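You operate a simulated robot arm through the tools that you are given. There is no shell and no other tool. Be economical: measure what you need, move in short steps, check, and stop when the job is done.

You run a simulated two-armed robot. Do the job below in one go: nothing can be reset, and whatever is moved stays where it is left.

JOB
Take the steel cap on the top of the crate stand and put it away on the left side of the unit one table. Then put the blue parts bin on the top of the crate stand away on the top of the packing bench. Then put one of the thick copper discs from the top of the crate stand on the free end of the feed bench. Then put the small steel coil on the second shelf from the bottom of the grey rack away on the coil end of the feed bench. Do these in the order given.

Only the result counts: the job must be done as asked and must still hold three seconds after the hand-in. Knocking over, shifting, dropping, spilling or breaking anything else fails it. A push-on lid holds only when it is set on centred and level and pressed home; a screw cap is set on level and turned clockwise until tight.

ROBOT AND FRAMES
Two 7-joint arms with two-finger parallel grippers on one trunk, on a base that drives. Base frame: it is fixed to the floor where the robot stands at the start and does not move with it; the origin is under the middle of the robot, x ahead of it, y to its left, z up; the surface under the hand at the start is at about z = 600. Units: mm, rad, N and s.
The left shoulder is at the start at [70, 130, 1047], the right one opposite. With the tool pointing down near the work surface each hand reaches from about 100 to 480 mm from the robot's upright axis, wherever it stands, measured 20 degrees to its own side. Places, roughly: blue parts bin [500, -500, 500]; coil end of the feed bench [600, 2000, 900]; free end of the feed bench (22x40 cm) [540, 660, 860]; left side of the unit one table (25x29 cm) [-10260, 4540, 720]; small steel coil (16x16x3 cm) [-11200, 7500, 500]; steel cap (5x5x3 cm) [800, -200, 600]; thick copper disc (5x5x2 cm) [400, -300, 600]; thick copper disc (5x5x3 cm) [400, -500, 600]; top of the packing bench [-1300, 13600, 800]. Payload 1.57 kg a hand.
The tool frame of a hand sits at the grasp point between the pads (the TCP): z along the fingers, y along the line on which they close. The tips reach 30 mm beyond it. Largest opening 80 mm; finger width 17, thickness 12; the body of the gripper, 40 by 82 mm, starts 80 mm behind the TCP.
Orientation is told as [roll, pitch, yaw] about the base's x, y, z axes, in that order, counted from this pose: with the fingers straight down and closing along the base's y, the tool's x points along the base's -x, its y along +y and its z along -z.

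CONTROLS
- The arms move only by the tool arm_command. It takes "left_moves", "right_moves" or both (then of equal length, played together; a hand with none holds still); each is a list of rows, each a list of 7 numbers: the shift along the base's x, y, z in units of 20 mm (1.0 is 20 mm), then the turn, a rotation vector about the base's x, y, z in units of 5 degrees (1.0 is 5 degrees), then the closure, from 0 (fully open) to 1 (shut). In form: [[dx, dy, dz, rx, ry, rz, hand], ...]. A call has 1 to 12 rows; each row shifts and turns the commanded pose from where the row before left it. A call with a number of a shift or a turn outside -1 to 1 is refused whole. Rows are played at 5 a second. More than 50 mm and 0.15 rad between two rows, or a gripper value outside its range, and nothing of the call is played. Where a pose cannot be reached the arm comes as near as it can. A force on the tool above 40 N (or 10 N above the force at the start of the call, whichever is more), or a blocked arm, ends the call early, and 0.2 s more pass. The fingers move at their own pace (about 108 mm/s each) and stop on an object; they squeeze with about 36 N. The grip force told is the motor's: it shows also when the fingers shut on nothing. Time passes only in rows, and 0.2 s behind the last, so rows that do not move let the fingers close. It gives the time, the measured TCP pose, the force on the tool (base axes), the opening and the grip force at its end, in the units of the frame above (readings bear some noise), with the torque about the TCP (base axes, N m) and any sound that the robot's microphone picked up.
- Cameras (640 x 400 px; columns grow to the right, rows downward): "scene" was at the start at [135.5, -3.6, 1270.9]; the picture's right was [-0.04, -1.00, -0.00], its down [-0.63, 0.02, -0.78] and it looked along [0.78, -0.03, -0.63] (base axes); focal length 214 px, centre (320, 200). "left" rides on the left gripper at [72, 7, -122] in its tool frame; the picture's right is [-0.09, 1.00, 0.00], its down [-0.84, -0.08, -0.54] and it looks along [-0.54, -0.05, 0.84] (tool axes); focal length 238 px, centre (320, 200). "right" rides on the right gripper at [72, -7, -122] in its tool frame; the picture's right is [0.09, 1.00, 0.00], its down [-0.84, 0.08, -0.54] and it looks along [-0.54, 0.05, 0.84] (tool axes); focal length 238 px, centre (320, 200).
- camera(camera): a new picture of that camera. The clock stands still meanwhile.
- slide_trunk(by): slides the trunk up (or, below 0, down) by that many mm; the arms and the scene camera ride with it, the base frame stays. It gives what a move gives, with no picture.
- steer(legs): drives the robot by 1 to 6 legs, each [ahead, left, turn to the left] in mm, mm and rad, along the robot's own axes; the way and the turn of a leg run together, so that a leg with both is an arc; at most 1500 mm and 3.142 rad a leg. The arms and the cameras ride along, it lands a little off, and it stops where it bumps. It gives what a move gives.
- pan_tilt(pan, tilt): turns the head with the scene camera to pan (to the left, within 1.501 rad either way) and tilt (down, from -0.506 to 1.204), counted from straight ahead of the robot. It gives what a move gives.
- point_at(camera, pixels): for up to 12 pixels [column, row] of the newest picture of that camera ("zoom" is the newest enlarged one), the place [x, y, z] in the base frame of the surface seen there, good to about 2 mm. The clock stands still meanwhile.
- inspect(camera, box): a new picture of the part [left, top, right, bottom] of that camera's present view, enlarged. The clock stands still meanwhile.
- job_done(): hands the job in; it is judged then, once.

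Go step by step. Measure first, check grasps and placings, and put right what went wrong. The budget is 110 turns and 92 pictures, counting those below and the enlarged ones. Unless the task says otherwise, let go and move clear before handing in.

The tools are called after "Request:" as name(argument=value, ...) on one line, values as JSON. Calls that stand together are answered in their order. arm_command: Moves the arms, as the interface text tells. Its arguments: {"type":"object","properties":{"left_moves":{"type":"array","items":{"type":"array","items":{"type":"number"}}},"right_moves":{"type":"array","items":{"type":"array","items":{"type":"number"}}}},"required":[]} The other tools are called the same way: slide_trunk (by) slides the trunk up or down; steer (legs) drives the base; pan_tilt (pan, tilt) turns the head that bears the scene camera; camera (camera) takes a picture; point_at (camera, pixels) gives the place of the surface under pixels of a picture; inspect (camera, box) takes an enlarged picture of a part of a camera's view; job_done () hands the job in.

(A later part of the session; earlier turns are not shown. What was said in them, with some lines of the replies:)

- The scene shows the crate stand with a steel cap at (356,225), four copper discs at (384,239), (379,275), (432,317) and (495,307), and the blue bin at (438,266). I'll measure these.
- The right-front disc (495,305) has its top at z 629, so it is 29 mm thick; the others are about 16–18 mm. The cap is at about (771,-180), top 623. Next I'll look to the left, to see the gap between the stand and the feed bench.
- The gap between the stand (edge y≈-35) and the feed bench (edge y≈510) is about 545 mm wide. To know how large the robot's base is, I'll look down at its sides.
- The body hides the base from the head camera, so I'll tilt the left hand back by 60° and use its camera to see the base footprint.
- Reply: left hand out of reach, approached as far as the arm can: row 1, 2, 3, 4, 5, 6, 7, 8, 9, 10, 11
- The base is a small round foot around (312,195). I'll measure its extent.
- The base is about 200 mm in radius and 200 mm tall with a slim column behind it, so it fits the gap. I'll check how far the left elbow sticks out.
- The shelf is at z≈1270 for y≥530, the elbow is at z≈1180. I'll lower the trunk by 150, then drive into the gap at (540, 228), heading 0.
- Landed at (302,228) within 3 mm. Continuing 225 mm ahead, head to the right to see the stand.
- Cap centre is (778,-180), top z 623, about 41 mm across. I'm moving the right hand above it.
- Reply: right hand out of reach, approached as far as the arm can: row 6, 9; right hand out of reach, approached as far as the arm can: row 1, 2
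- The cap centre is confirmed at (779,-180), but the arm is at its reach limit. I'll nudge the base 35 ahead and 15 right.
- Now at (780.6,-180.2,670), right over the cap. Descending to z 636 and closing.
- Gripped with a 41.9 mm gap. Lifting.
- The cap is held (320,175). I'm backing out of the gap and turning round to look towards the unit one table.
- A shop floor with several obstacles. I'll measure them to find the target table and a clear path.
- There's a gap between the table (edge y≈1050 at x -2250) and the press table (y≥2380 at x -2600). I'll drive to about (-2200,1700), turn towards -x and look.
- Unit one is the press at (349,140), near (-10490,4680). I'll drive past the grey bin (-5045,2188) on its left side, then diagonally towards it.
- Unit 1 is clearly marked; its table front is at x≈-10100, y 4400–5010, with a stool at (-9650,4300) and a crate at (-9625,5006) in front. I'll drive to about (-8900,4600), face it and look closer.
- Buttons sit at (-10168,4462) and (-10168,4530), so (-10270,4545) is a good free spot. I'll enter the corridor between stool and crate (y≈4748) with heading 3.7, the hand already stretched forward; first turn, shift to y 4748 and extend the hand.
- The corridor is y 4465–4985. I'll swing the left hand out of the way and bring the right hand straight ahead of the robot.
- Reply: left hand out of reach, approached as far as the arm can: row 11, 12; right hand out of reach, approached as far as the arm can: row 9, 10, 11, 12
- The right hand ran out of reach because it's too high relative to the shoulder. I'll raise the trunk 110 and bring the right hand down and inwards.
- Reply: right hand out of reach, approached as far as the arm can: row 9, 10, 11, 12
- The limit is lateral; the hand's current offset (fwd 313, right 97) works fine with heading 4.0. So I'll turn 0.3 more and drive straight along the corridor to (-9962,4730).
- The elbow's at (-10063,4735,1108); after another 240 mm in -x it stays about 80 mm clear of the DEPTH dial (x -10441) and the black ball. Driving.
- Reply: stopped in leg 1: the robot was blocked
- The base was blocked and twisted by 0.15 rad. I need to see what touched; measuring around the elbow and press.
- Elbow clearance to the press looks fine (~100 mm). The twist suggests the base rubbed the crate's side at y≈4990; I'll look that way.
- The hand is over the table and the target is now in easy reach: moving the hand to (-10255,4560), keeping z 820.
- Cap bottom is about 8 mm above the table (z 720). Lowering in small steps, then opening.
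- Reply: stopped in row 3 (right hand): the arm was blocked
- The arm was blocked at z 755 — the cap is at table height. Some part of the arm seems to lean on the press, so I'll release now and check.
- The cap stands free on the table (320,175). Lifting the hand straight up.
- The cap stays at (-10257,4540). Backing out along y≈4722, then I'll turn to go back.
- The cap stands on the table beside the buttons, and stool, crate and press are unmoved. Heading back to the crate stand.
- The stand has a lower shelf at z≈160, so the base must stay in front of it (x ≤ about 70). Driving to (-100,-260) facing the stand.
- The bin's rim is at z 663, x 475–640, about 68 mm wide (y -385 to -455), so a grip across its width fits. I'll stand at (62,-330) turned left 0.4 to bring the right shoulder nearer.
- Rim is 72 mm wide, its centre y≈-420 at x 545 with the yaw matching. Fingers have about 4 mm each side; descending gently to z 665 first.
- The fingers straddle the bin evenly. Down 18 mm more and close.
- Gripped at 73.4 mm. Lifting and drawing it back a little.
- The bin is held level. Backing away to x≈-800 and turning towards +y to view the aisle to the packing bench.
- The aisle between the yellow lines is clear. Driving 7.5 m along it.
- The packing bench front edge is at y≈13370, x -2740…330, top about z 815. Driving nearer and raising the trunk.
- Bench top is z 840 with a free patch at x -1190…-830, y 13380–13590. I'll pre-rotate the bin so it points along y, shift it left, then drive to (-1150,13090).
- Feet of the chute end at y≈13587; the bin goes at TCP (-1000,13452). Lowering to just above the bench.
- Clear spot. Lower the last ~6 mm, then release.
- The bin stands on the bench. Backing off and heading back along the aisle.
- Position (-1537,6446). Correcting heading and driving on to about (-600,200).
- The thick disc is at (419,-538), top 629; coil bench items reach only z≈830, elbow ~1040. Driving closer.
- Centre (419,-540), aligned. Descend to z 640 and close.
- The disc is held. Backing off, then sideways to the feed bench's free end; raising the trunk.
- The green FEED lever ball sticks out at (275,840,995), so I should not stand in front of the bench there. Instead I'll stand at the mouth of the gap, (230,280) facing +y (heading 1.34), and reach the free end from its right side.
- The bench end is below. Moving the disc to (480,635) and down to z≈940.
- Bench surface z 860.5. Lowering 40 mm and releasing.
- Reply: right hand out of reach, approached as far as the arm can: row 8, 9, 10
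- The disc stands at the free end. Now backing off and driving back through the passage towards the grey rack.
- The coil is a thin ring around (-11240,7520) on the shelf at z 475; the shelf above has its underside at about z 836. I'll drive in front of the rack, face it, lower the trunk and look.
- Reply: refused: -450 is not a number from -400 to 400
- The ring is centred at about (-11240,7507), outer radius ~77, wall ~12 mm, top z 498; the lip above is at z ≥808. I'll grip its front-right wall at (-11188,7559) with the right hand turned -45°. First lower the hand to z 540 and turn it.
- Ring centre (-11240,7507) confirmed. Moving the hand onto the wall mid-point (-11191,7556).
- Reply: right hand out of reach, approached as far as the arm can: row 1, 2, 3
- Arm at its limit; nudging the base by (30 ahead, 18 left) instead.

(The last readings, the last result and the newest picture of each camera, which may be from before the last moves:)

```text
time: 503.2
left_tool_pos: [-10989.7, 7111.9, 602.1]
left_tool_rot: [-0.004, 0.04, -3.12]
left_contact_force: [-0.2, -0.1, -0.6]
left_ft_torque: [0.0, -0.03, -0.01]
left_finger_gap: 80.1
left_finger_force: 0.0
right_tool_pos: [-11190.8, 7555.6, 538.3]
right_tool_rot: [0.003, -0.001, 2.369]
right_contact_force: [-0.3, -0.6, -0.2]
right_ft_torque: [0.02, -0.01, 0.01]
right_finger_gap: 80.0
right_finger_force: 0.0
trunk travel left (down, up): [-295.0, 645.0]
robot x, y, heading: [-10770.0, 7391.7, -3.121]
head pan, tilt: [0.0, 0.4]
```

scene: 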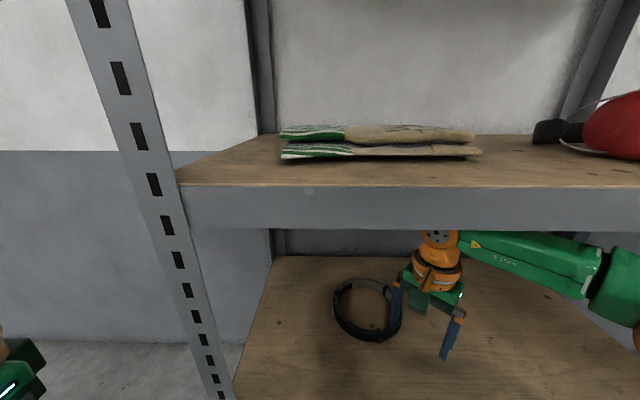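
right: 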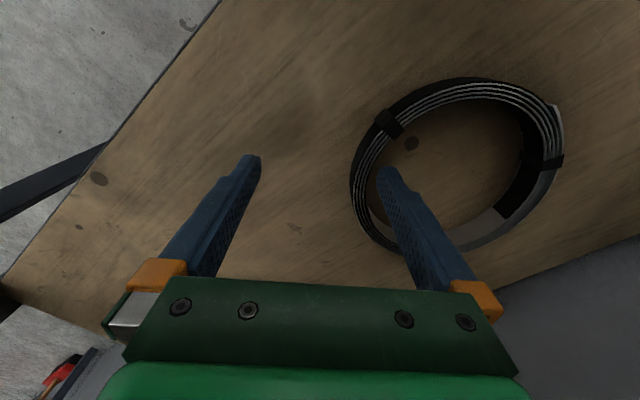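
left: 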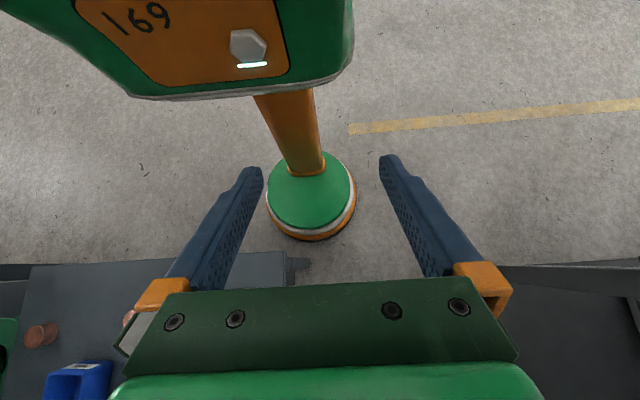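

Exactly over the wall. Descending 28 mm and closing.

Request:
arm_command(right_moves=[[0, 0, -0.5, 0, 0, 0, 0], [0, 0, -0.5, 0, 0, 0, 0], [0, 0, -0.4, 0, 0, 0, 0], [0, 0, 0, 0, 0, 0, 0], [0, 0, 0, 0, 0, 0, 0.6], [0, 0, 0, 0, 0, 0, 1], [0, 0, 0, 0, 0, 0, 1], [0, 0, 0, 0, 0, 0, 1]])

Request:
camera(camera="right")

```text
time: 505.0
left_tool_pos: [-10990.0, 7112.2, 603.2]
left_tool_rot: [-0.001, 0.04, -3.121]
left_contact_force: [0.5, 0.4, 0.1]
left_ft_torque: [-0.02, 0.02, -0.01]
left_finger_gap: 80.0
left_finger_force: 0.2
right_tool_pos: [-11191.3, 7556.0, 510.7]
right_tool_rot: [0.003, -0.002, 2.372]
right_contact_force: [0.9, 1.3, 0.1]
right_ft_torque: [0.2, 0.07, -0.11]
right_finger_gap: 11.6
right_finger_force: 28.9
trunk travel left (down, up): [-295.0, 645.0]
robot x, y, heading: [-10764.7, 7388.1, -3.12]
head pan, tilt: [0.0, 0.4]
```

```text
24 pictures are left
```

right: 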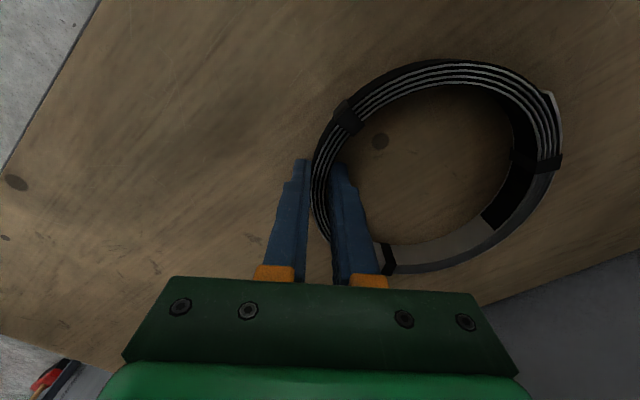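

Gripped on the wall (11.6 mm). Settling the grip and lifting 24 mm to judge weight and tilt.

Request:
arm_command(right_moves=[[0, 0, 0, 0, 0, 0, 1], [0, 0, 0, 0, 0, 0, 1], [0, 0, 0.3, 0, 0, 0, 1], [0, 0, 0.4, 0, 0, 0, 1], [0, 0, 0.5, 0, 0, 0, 1], [0, 0, 0, 0, 0, 0, 1]])

Request:
camera(camera="right")

```text
time: 506.4
left_tool_pos: [-10990.1, 7112.7, 602.1]
left_tool_rot: [-0.003, 0.04, -3.12]
left_contact_force: [0.7, 0.0, 0.1]
left_ft_torque: [0.01, 0.03, 0.01]
left_finger_gap: 80.0
left_finger_force: 0.0
right_tool_pos: [-11190.2, 7555.9, 536.4]
right_tool_rot: [0.002, -0.001, 2.37]
right_contact_force: [0.1, 0.7, -3.7]
right_ft_torque: [0.17, -0.19, 0.03]
right_finger_gap: 11.1
right_finger_force: 29.0
trunk travel left (down, up): [-295.0, 645.0]
robot x, y, heading: [-10768.5, 7388.7, -3.12]
head pan, tilt: [0.0, 0.4]
```

```text
23 pictures are left
```

right: 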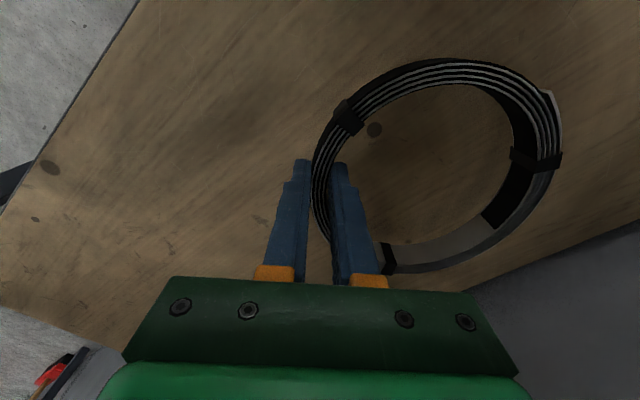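

The coil weighs about 0.4 kg and hangs level. Driving straight back out of the rack, then raising the trunk.

Request:
steer(legs=[[-450, 0, 0]])

Request:
slide_trunk(by=400)

Request:
camera(camera="right")

```text
time: 509.1
left_tool_pos: [-10536.6, 7119.9, 602.0]
left_tool_rot: [-0.001, 0.04, -3.114]
left_contact_force: [0.0, -0.3, -0.1]
left_ft_torque: [0.0, -0.01, -0.01]
left_finger_gap: 80.0
left_finger_force: 0.0
right_tool_pos: [-10739.7, 7563.9, 535.8]
right_tool_rot: [0.002, -0.003, 2.38]
right_contact_force: [0.1, 0.1, -3.4]
right_ft_torque: [0.16, -0.2, 0.0]
right_finger_gap: 11.2
right_finger_force: 28.6
trunk travel left (down, up): [-295.0, 645.0]
robot x, y, heading: [-10318.3, 7401.6, -3.119]
head pan, tilt: [0.0, 0.4]
```

```text
time: 512.9
left_tool_pos: [-10537.6, 7120.8, 1001.9]
left_tool_rot: [-0.002, 0.041, -3.113]
left_contact_force: [0.7, -0.1, -0.2]
left_ft_torque: [0.01, 0.0, 0.02]
left_finger_gap: 80.0
left_finger_force: 0.1
right_tool_pos: [-10741.7, 7564.1, 937.0]
right_tool_rot: [0.001, 0.0, 2.38]
right_contact_force: [-0.6, -0.3, -3.6]
right_ft_torque: [0.15, -0.21, -0.02]
right_finger_gap: 10.9
right_finger_force: 28.7
trunk travel left (down, up): [-695.0, 245.0]
robot x, y, heading: [-10314.8, 7402.6, -3.116]
head pan, tilt: [0.0, 0.4]
```

```text
22 pictures are left
```

right: 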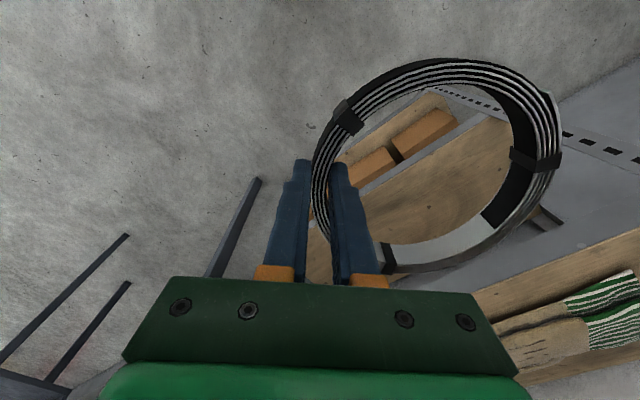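

The coil is held steady. Driving back towards the aisle.

Request:
steer(legs=[[0, 0, 2.058], [1500, 0, 0], [1480, 0, 0], [0, 0, 0.327], [1500, 0, 0], [1500, 0, 0]])

```text
time: 547.2
left_tool_pos: [-6675.8, 2484.9, 1002.4]
left_tool_rot: [-0.002, 0.042, -0.855]
left_contact_force: [-1.5, 0.2, -0.9]
left_ft_torque: [-0.02, 0.03, -0.02]
left_finger_gap: 80.0
left_finger_force: 0.1
right_tool_pos: [-6888.0, 2046.4, 935.4]
right_tool_rot: [0.005, -0.001, -1.642]
right_contact_force: [0.5, 0.0, -3.5]
right_ft_torque: [0.05, 0.31, -0.01]
right_finger_gap: 11.3
right_finger_force: 28.5
trunk travel left (down, up): [-695.0, 245.0]
robot x, y, heading: [-7030.7, 2478.3, -0.856]
head pan, tilt: [0.0, 0.4]
```

Request:
steer(legs=[[0, 0, 0.368], [1100, 0, 0], [1030, 0, 0], [0, 0, 0.564]])

```text
time: 560.5
left_tool_pos: [-4955.9, 1753.0, 1002.1]
left_tool_rot: [-0.001, 0.041, 0.076]
left_contact_force: [0.4, 0.4, -0.2]
left_ft_torque: [-0.03, -0.01, -0.01]
left_finger_gap: 79.8
left_finger_force: 0.2
right_tool_pos: [-4730.8, 1320.3, 935.8]
right_tool_rot: [0.003, 0.0, -0.713]
right_contact_force: [0.3, 0.2, -4.0]
right_ft_torque: [-0.22, 0.2, 0.03]
right_finger_gap: 11.2
right_finger_force: 28.8
trunk travel left (down, up): [-695.0, 245.0]
robot x, y, heading: [-5163.1, 1459.6, 0.076]
head pan, tilt: [0.0, 0.4]
```

Request:
steer(legs=[[0, 0, 0.006], [1460, 0, 0], [1460, 0, 0], [1400, 0, 0]])

Request:
pan_tilt(pan=0, tilt=0.3)

Request:
camera(camera="scene")

```text
time: 581.7
left_tool_pos: [-644.9, 2294.8, 1003.3]
left_tool_rot: [-0.001, 0.039, 0.176]
left_contact_force: [0.0, 0.5, 0.3]
left_ft_torque: [-0.01, 0.0, 0.01]
left_finger_gap: 79.8
left_finger_force: 0.1
right_tool_pos: [-377.8, 1886.5, 936.1]
right_tool_rot: [0.003, 0.0, -0.613]
right_contact_force: [0.9, 0.1, -4.6]
right_ft_torque: [-0.23, 0.17, 0.0]
right_finger_gap: 11.0
right_finger_force: 29.0
trunk travel left (down, up): [-695.0, 245.0]
robot x, y, heading: [-824.3, 1985.5, 0.17]
head pan, tilt: [0.0, 0.4]
```

```text
time: 582.3
left_tool_pos: [-644.2, 2294.5, 1003.4]
left_tool_rot: [-0.002, 0.041, 0.177]
left_contact_force: [0.1, -0.3, -0.6]
left_ft_torque: [0.0, -0.02, 0.0]
left_finger_gap: 79.8
left_finger_force: 0.1
right_tool_pos: [-375.7, 1887.3, 935.4]
right_tool_rot: [0.006, -0.001, -0.613]
right_contact_force: [0.3, 1.2, -3.3]
right_ft_torque: [-0.19, 0.16, 0.0]
right_finger_gap: 11.2
right_finger_force: 29.1
trunk travel left (down, up): [-695.0, 245.0]
robot x, y, heading: [-819.8, 1983.6, 0.172]
head pan, tilt: [0.0, 0.3]
```

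```text
21 pictures are left
```

scene: 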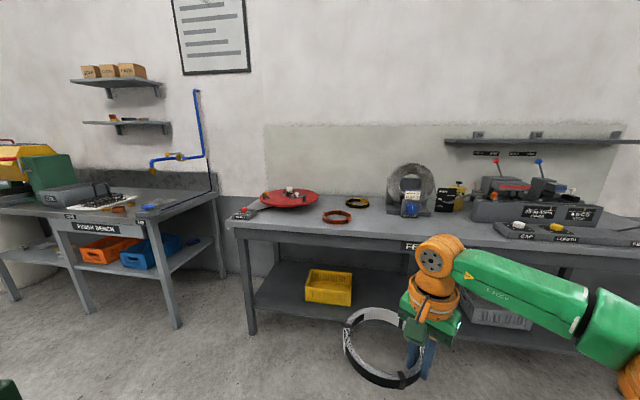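

Request:
inspect(camera="scene", box=[220, 155, 480, 265])

Request:
point_at(camera="scene", pixels=[[235, 222], [290, 198], [265, 203], [337, 217], [326, 222], [352, 216], [357, 203], [370, 206], [410, 213], [300, 222], [385, 225], [340, 235]])

```text
2.46 times, centred on (350, 210) of scene
```

zoom: 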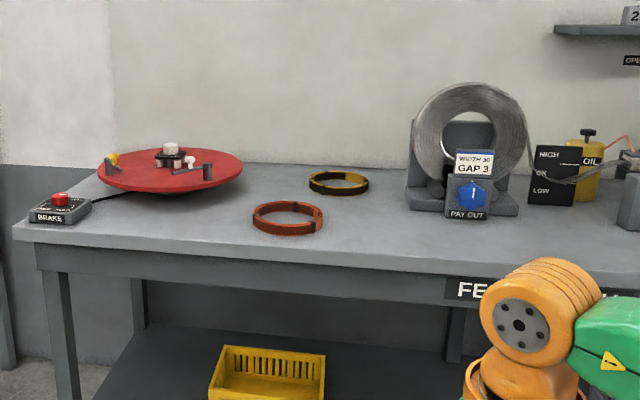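

```text
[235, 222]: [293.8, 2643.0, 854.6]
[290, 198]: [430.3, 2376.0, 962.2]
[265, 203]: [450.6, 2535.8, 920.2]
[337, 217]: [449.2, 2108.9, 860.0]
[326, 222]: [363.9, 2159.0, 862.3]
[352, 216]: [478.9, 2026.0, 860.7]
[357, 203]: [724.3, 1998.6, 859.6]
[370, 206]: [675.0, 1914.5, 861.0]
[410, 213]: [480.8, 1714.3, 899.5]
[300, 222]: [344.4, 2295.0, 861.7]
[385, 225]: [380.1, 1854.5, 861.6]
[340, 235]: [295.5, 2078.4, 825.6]
```

Request:
point_at(camera="zoom", pixels=[[254, 215], [321, 215], [287, 203], [285, 232], [311, 182], [367, 182], [340, 173], [340, 193], [410, 205], [447, 217], [370, 235], [390, 200]])

```text
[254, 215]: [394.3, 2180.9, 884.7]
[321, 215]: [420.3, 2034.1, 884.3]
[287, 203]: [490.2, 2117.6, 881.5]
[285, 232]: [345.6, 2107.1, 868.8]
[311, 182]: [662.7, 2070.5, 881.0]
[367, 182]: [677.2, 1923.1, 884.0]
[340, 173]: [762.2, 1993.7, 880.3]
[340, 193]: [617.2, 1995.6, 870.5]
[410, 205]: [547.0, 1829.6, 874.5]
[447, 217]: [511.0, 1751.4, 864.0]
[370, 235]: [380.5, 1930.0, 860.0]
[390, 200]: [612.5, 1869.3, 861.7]
```

Red ring at (418,2107), black ring at (690,1997), pay-out stand below y 1830: a free spot for my ring is centred on (500,1930). I'll square up to the bench and approach partway.

Request:
slide_trunk(by=30)

Request:
steer(legs=[[0, 0, -0.172], [600, 69, 0]])

```text
time: 583.1
left_tool_pos: [-643.2, 2296.0, 1032.3]
left_tool_rot: [-0.001, 0.04, 0.178]
left_contact_force: [0.0, -0.3, -0.1]
left_ft_torque: [-0.03, 0.02, 0.03]
left_finger_gap: 80.0
left_finger_force: 0.1
right_tool_pos: [-377.4, 1886.5, 965.3]
right_tool_rot: [0.002, 0.0, -0.614]
right_contact_force: [0.0, -0.4, -4.5]
right_ft_torque: [-0.18, 0.16, 0.0]
right_finger_gap: 11.5
right_finger_force: 28.6
trunk travel left (down, up): [-725.0, 215.0]
robot x, y, heading: [-818.9, 1985.4, 0.174]
head pan, tilt: [0.0, 0.3]
```

```text
time: 587.2
left_tool_pos: [20.0, 2322.6, 1032.5]
left_tool_rot: [-0.003, 0.041, -0.009]
left_contact_force: [0.3, -0.6, 0.2]
left_ft_torque: [0.04, 0.04, -0.01]
left_finger_gap: 79.9
left_finger_force: 0.0
right_tool_pos: [208.3, 1873.4, 965.5]
right_tool_rot: [0.002, -0.001, -0.798]
right_contact_force: [-0.8, -1.0, -3.4]
right_ft_torque: [-0.18, 0.23, 0.01]
right_finger_gap: 11.2
right_finger_force: 28.5
trunk travel left (down, up): [-725.0, 215.0]
robot x, y, heading: [-207.6, 2051.7, -0.012]
head pan, tilt: [0.0, 0.3]
```

Request:
steer(legs=[[240, 11, 0]])

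Request:
camera(camera="right")

Request:
pan_tilt(pan=-0.1, tilt=0.7)

Request:
camera(camera="scene")

```text
time: 589.0
left_tool_pos: [258.6, 2330.5, 1032.5]
left_tool_rot: [-0.001, 0.038, -0.012]
left_contact_force: [-0.7, 0.2, -0.2]
left_ft_torque: [-0.03, 0.01, -0.01]
left_finger_gap: 80.3
left_finger_force: 0.0
right_tool_pos: [447.9, 1880.0, 966.0]
right_tool_rot: [0.004, 0.0, -0.8]
right_contact_force: [-0.3, -0.5, -3.3]
right_ft_torque: [-0.16, 0.19, 0.02]
right_finger_gap: 11.0
right_finger_force: 29.3
trunk travel left (down, up): [-725.0, 215.0]
robot x, y, heading: [31.0, 2061.0, -0.01]
head pan, tilt: [0.0, 0.3]
```

```text
19 pictures are left
```

right: 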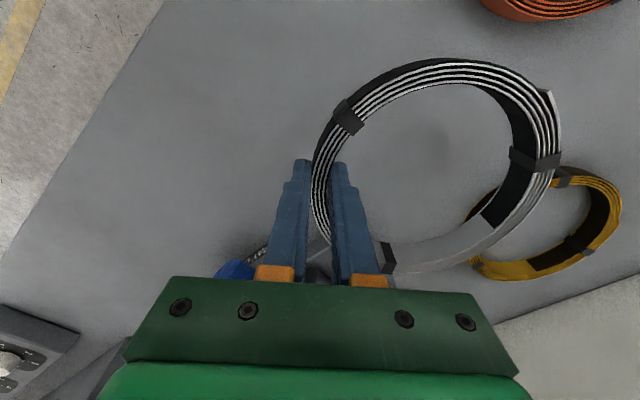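

```text
time: 589.9
left_tool_pos: [260.9, 2331.1, 1031.6]
left_tool_rot: [-0.001, 0.04, -0.01]
left_contact_force: [0.5, -0.7, 0.5]
left_ft_torque: [-0.02, -0.01, 0.01]
left_finger_gap: 79.9
left_finger_force: 0.1
right_tool_pos: [447.6, 1880.4, 966.0]
right_tool_rot: [0.004, 0.0, -0.8]
right_contact_force: [-0.4, 0.0, -3.7]
right_ft_torque: [-0.2, 0.23, 0.04]
right_finger_gap: 11.0
right_finger_force: 28.9
trunk travel left (down, up): [-725.0, 215.0]
robot x, y, heading: [33.9, 2060.2, -0.01]
head pan, tilt: [-0.099, 0.7]
```

```text
18 pictures are left
```

scene: 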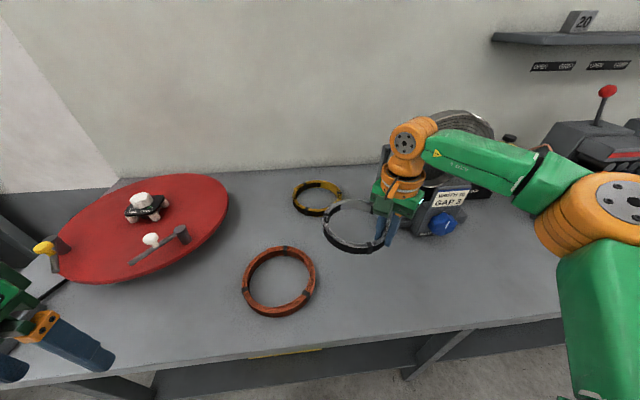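

Request:
point_at(camera="scene", pixels=[[441, 218], [450, 226], [452, 195], [417, 232], [352, 203], [327, 228], [383, 235], [315, 285], [300, 250], [340, 195], [318, 214], [400, 215]])

```text
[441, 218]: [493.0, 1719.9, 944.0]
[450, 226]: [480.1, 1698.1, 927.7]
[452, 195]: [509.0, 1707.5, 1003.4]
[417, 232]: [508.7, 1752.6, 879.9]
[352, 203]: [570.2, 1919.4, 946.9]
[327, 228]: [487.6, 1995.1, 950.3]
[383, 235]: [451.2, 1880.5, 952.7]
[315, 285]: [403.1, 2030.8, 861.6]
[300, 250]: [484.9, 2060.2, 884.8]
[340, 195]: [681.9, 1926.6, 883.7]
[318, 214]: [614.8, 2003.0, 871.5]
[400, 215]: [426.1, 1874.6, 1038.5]
```

Clearances are fine (stand at y ≤1752, red ring at y ≥2031). Lowering the coil towards the bench.

Request:
arm_command(right_moves=[[0, 0, -0.8, 0, 0, 0, 1], [0, 0, -0.8, 0, 0, 0, 1], [0, 0, -0.8, 0, 0, 0, 1], [0, 0, -0.5, 0, 0, 0, 1], [0, 0, -0.25, 0, 0, 0, 1], [0, 0, 0, 0, 0, 0, 1]])

Request:
camera(camera="right")

```text
time: 591.3
left_tool_pos: [262.9, 2331.8, 1032.0]
left_tool_rot: [-0.003, 0.039, -0.011]
left_contact_force: [-0.5, 0.3, -0.5]
left_ft_torque: [-0.03, -0.02, 0.02]
left_finger_gap: 80.0
left_finger_force: 0.0
right_tool_pos: [446.1, 1880.2, 901.8]
right_tool_rot: [0.006, -0.001, -0.8]
right_contact_force: [0.3, -0.2, -4.1]
right_ft_torque: [-0.24, 0.2, 0.0]
right_finger_gap: 11.3
right_finger_force: 28.9
trunk travel left (down, up): [-725.0, 215.0]
robot x, y, heading: [30.1, 2059.8, -0.014]
head pan, tilt: [-0.099, 0.7]
```

```text
17 pictures are left
5 turns are left
```

right: 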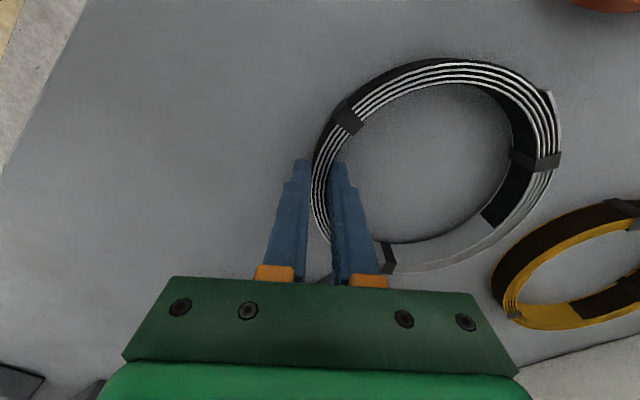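

About 5 mm to go. Setting down, opening and lifting clear in one call.

Request:
arm_command(right_moves=[[0, 0, -0.15, 0, 0, 0, 1], [0, 0, -0.1, 0, 0, 0, 1], [0, 0, 0, 0, 0, 0, 1], [0, 0, 0, 0, 0, 0, 0.6], [0, 0, 0, 0, 0, 0, 0.5], [0, 0, 0, 0, 0, 0, 0.5], [0, 0, 0.5, 0, 0, 0, 0.5], [0, 0, 1, 0, 0, 0, 0.5], [0, 0, 1, 0, 0, 0, 0.5], [0, 0, 1, 0, 0, 0, 0.5], [0, 0, 1, 0, 0, 0, 0.5]])

Request:
camera(camera="right")

```text
time: 593.7
left_tool_pos: [259.7, 2332.1, 1033.3]
left_tool_rot: [-0.004, 0.04, -0.012]
left_contact_force: [-0.4, -0.1, 0.2]
left_ft_torque: [0.0, 0.01, 0.02]
left_finger_gap: 80.0
left_finger_force: 0.0
right_tool_pos: [447.0, 1878.3, 988.3]
right_tool_rot: [0.007, -0.002, -0.8]
right_contact_force: [0.6, 0.5, -0.7]
right_ft_torque: [-0.02, 0.0, 0.02]
right_finger_gap: 39.9
right_finger_force: 0.1
trunk travel left (down, up): [-725.0, 215.0]
robot x, y, heading: [32.3, 2062.0, -0.01]
head pan, tilt: [-0.099, 0.7]
```

```text
16 pictures are left
4 turns are left
```

right: 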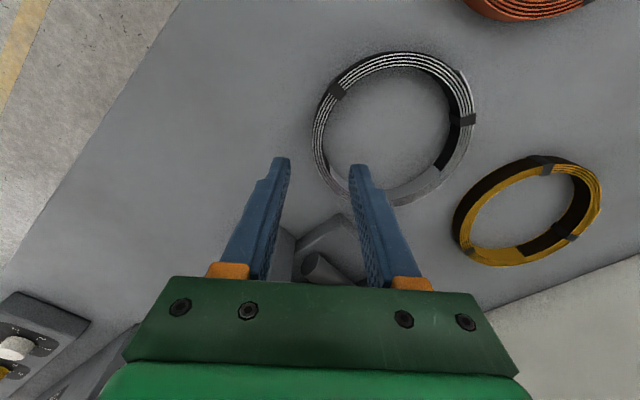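

The coil lies flat on the bench, clear of the other two rings, and the hand is 90 mm above it. Backing the robot away from the bench, then handing in.

Request:
steer(legs=[[-400, 0, 0]])

```text
time: 596.2
left_tool_pos: [-134.0, 2335.1, 1032.4]
left_tool_rot: [-0.003, 0.041, -0.015]
left_contact_force: [0.1, -0.1, -0.1]
left_ft_torque: [-0.02, -0.03, 0.01]
left_finger_gap: 80.1
left_finger_force: 0.0
right_tool_pos: [51.1, 1882.8, 987.6]
right_tool_rot: [0.005, -0.001, -0.803]
right_contact_force: [0.1, -0.2, 0.3]
right_ft_torque: [0.03, 0.01, 0.0]
right_finger_gap: 39.9
right_finger_force: 0.1
trunk travel left (down, up): [-725.0, 215.0]
robot x, y, heading: [-369.1, 2062.7, -0.014]
head pan, tilt: [-0.099, 0.7]
3 turns are left
```

Both hands are clear and all four items are placed in order, so I'm handing in.

Request:
job_done()

```text
The job is handed in.
```

I put all four items away in the order given and handed the job in; no result has come back yet.

- **Steel cap:** on the left side of the unit one table, beside the red and green buttons. The robot was blocked once against something at unit one during this placing. Afterwards the stool, the crate in front and the press all looked unmoved.
- **Blue parts bin:** on the packing bench, in front of the chute.
- **Copper disc:** on the free end of the feed bench. I took the 29 mm one, the thickest on the stand.
- **Small steel coil:** flat on the coil end of the feed bench, clear of the two rings already there.
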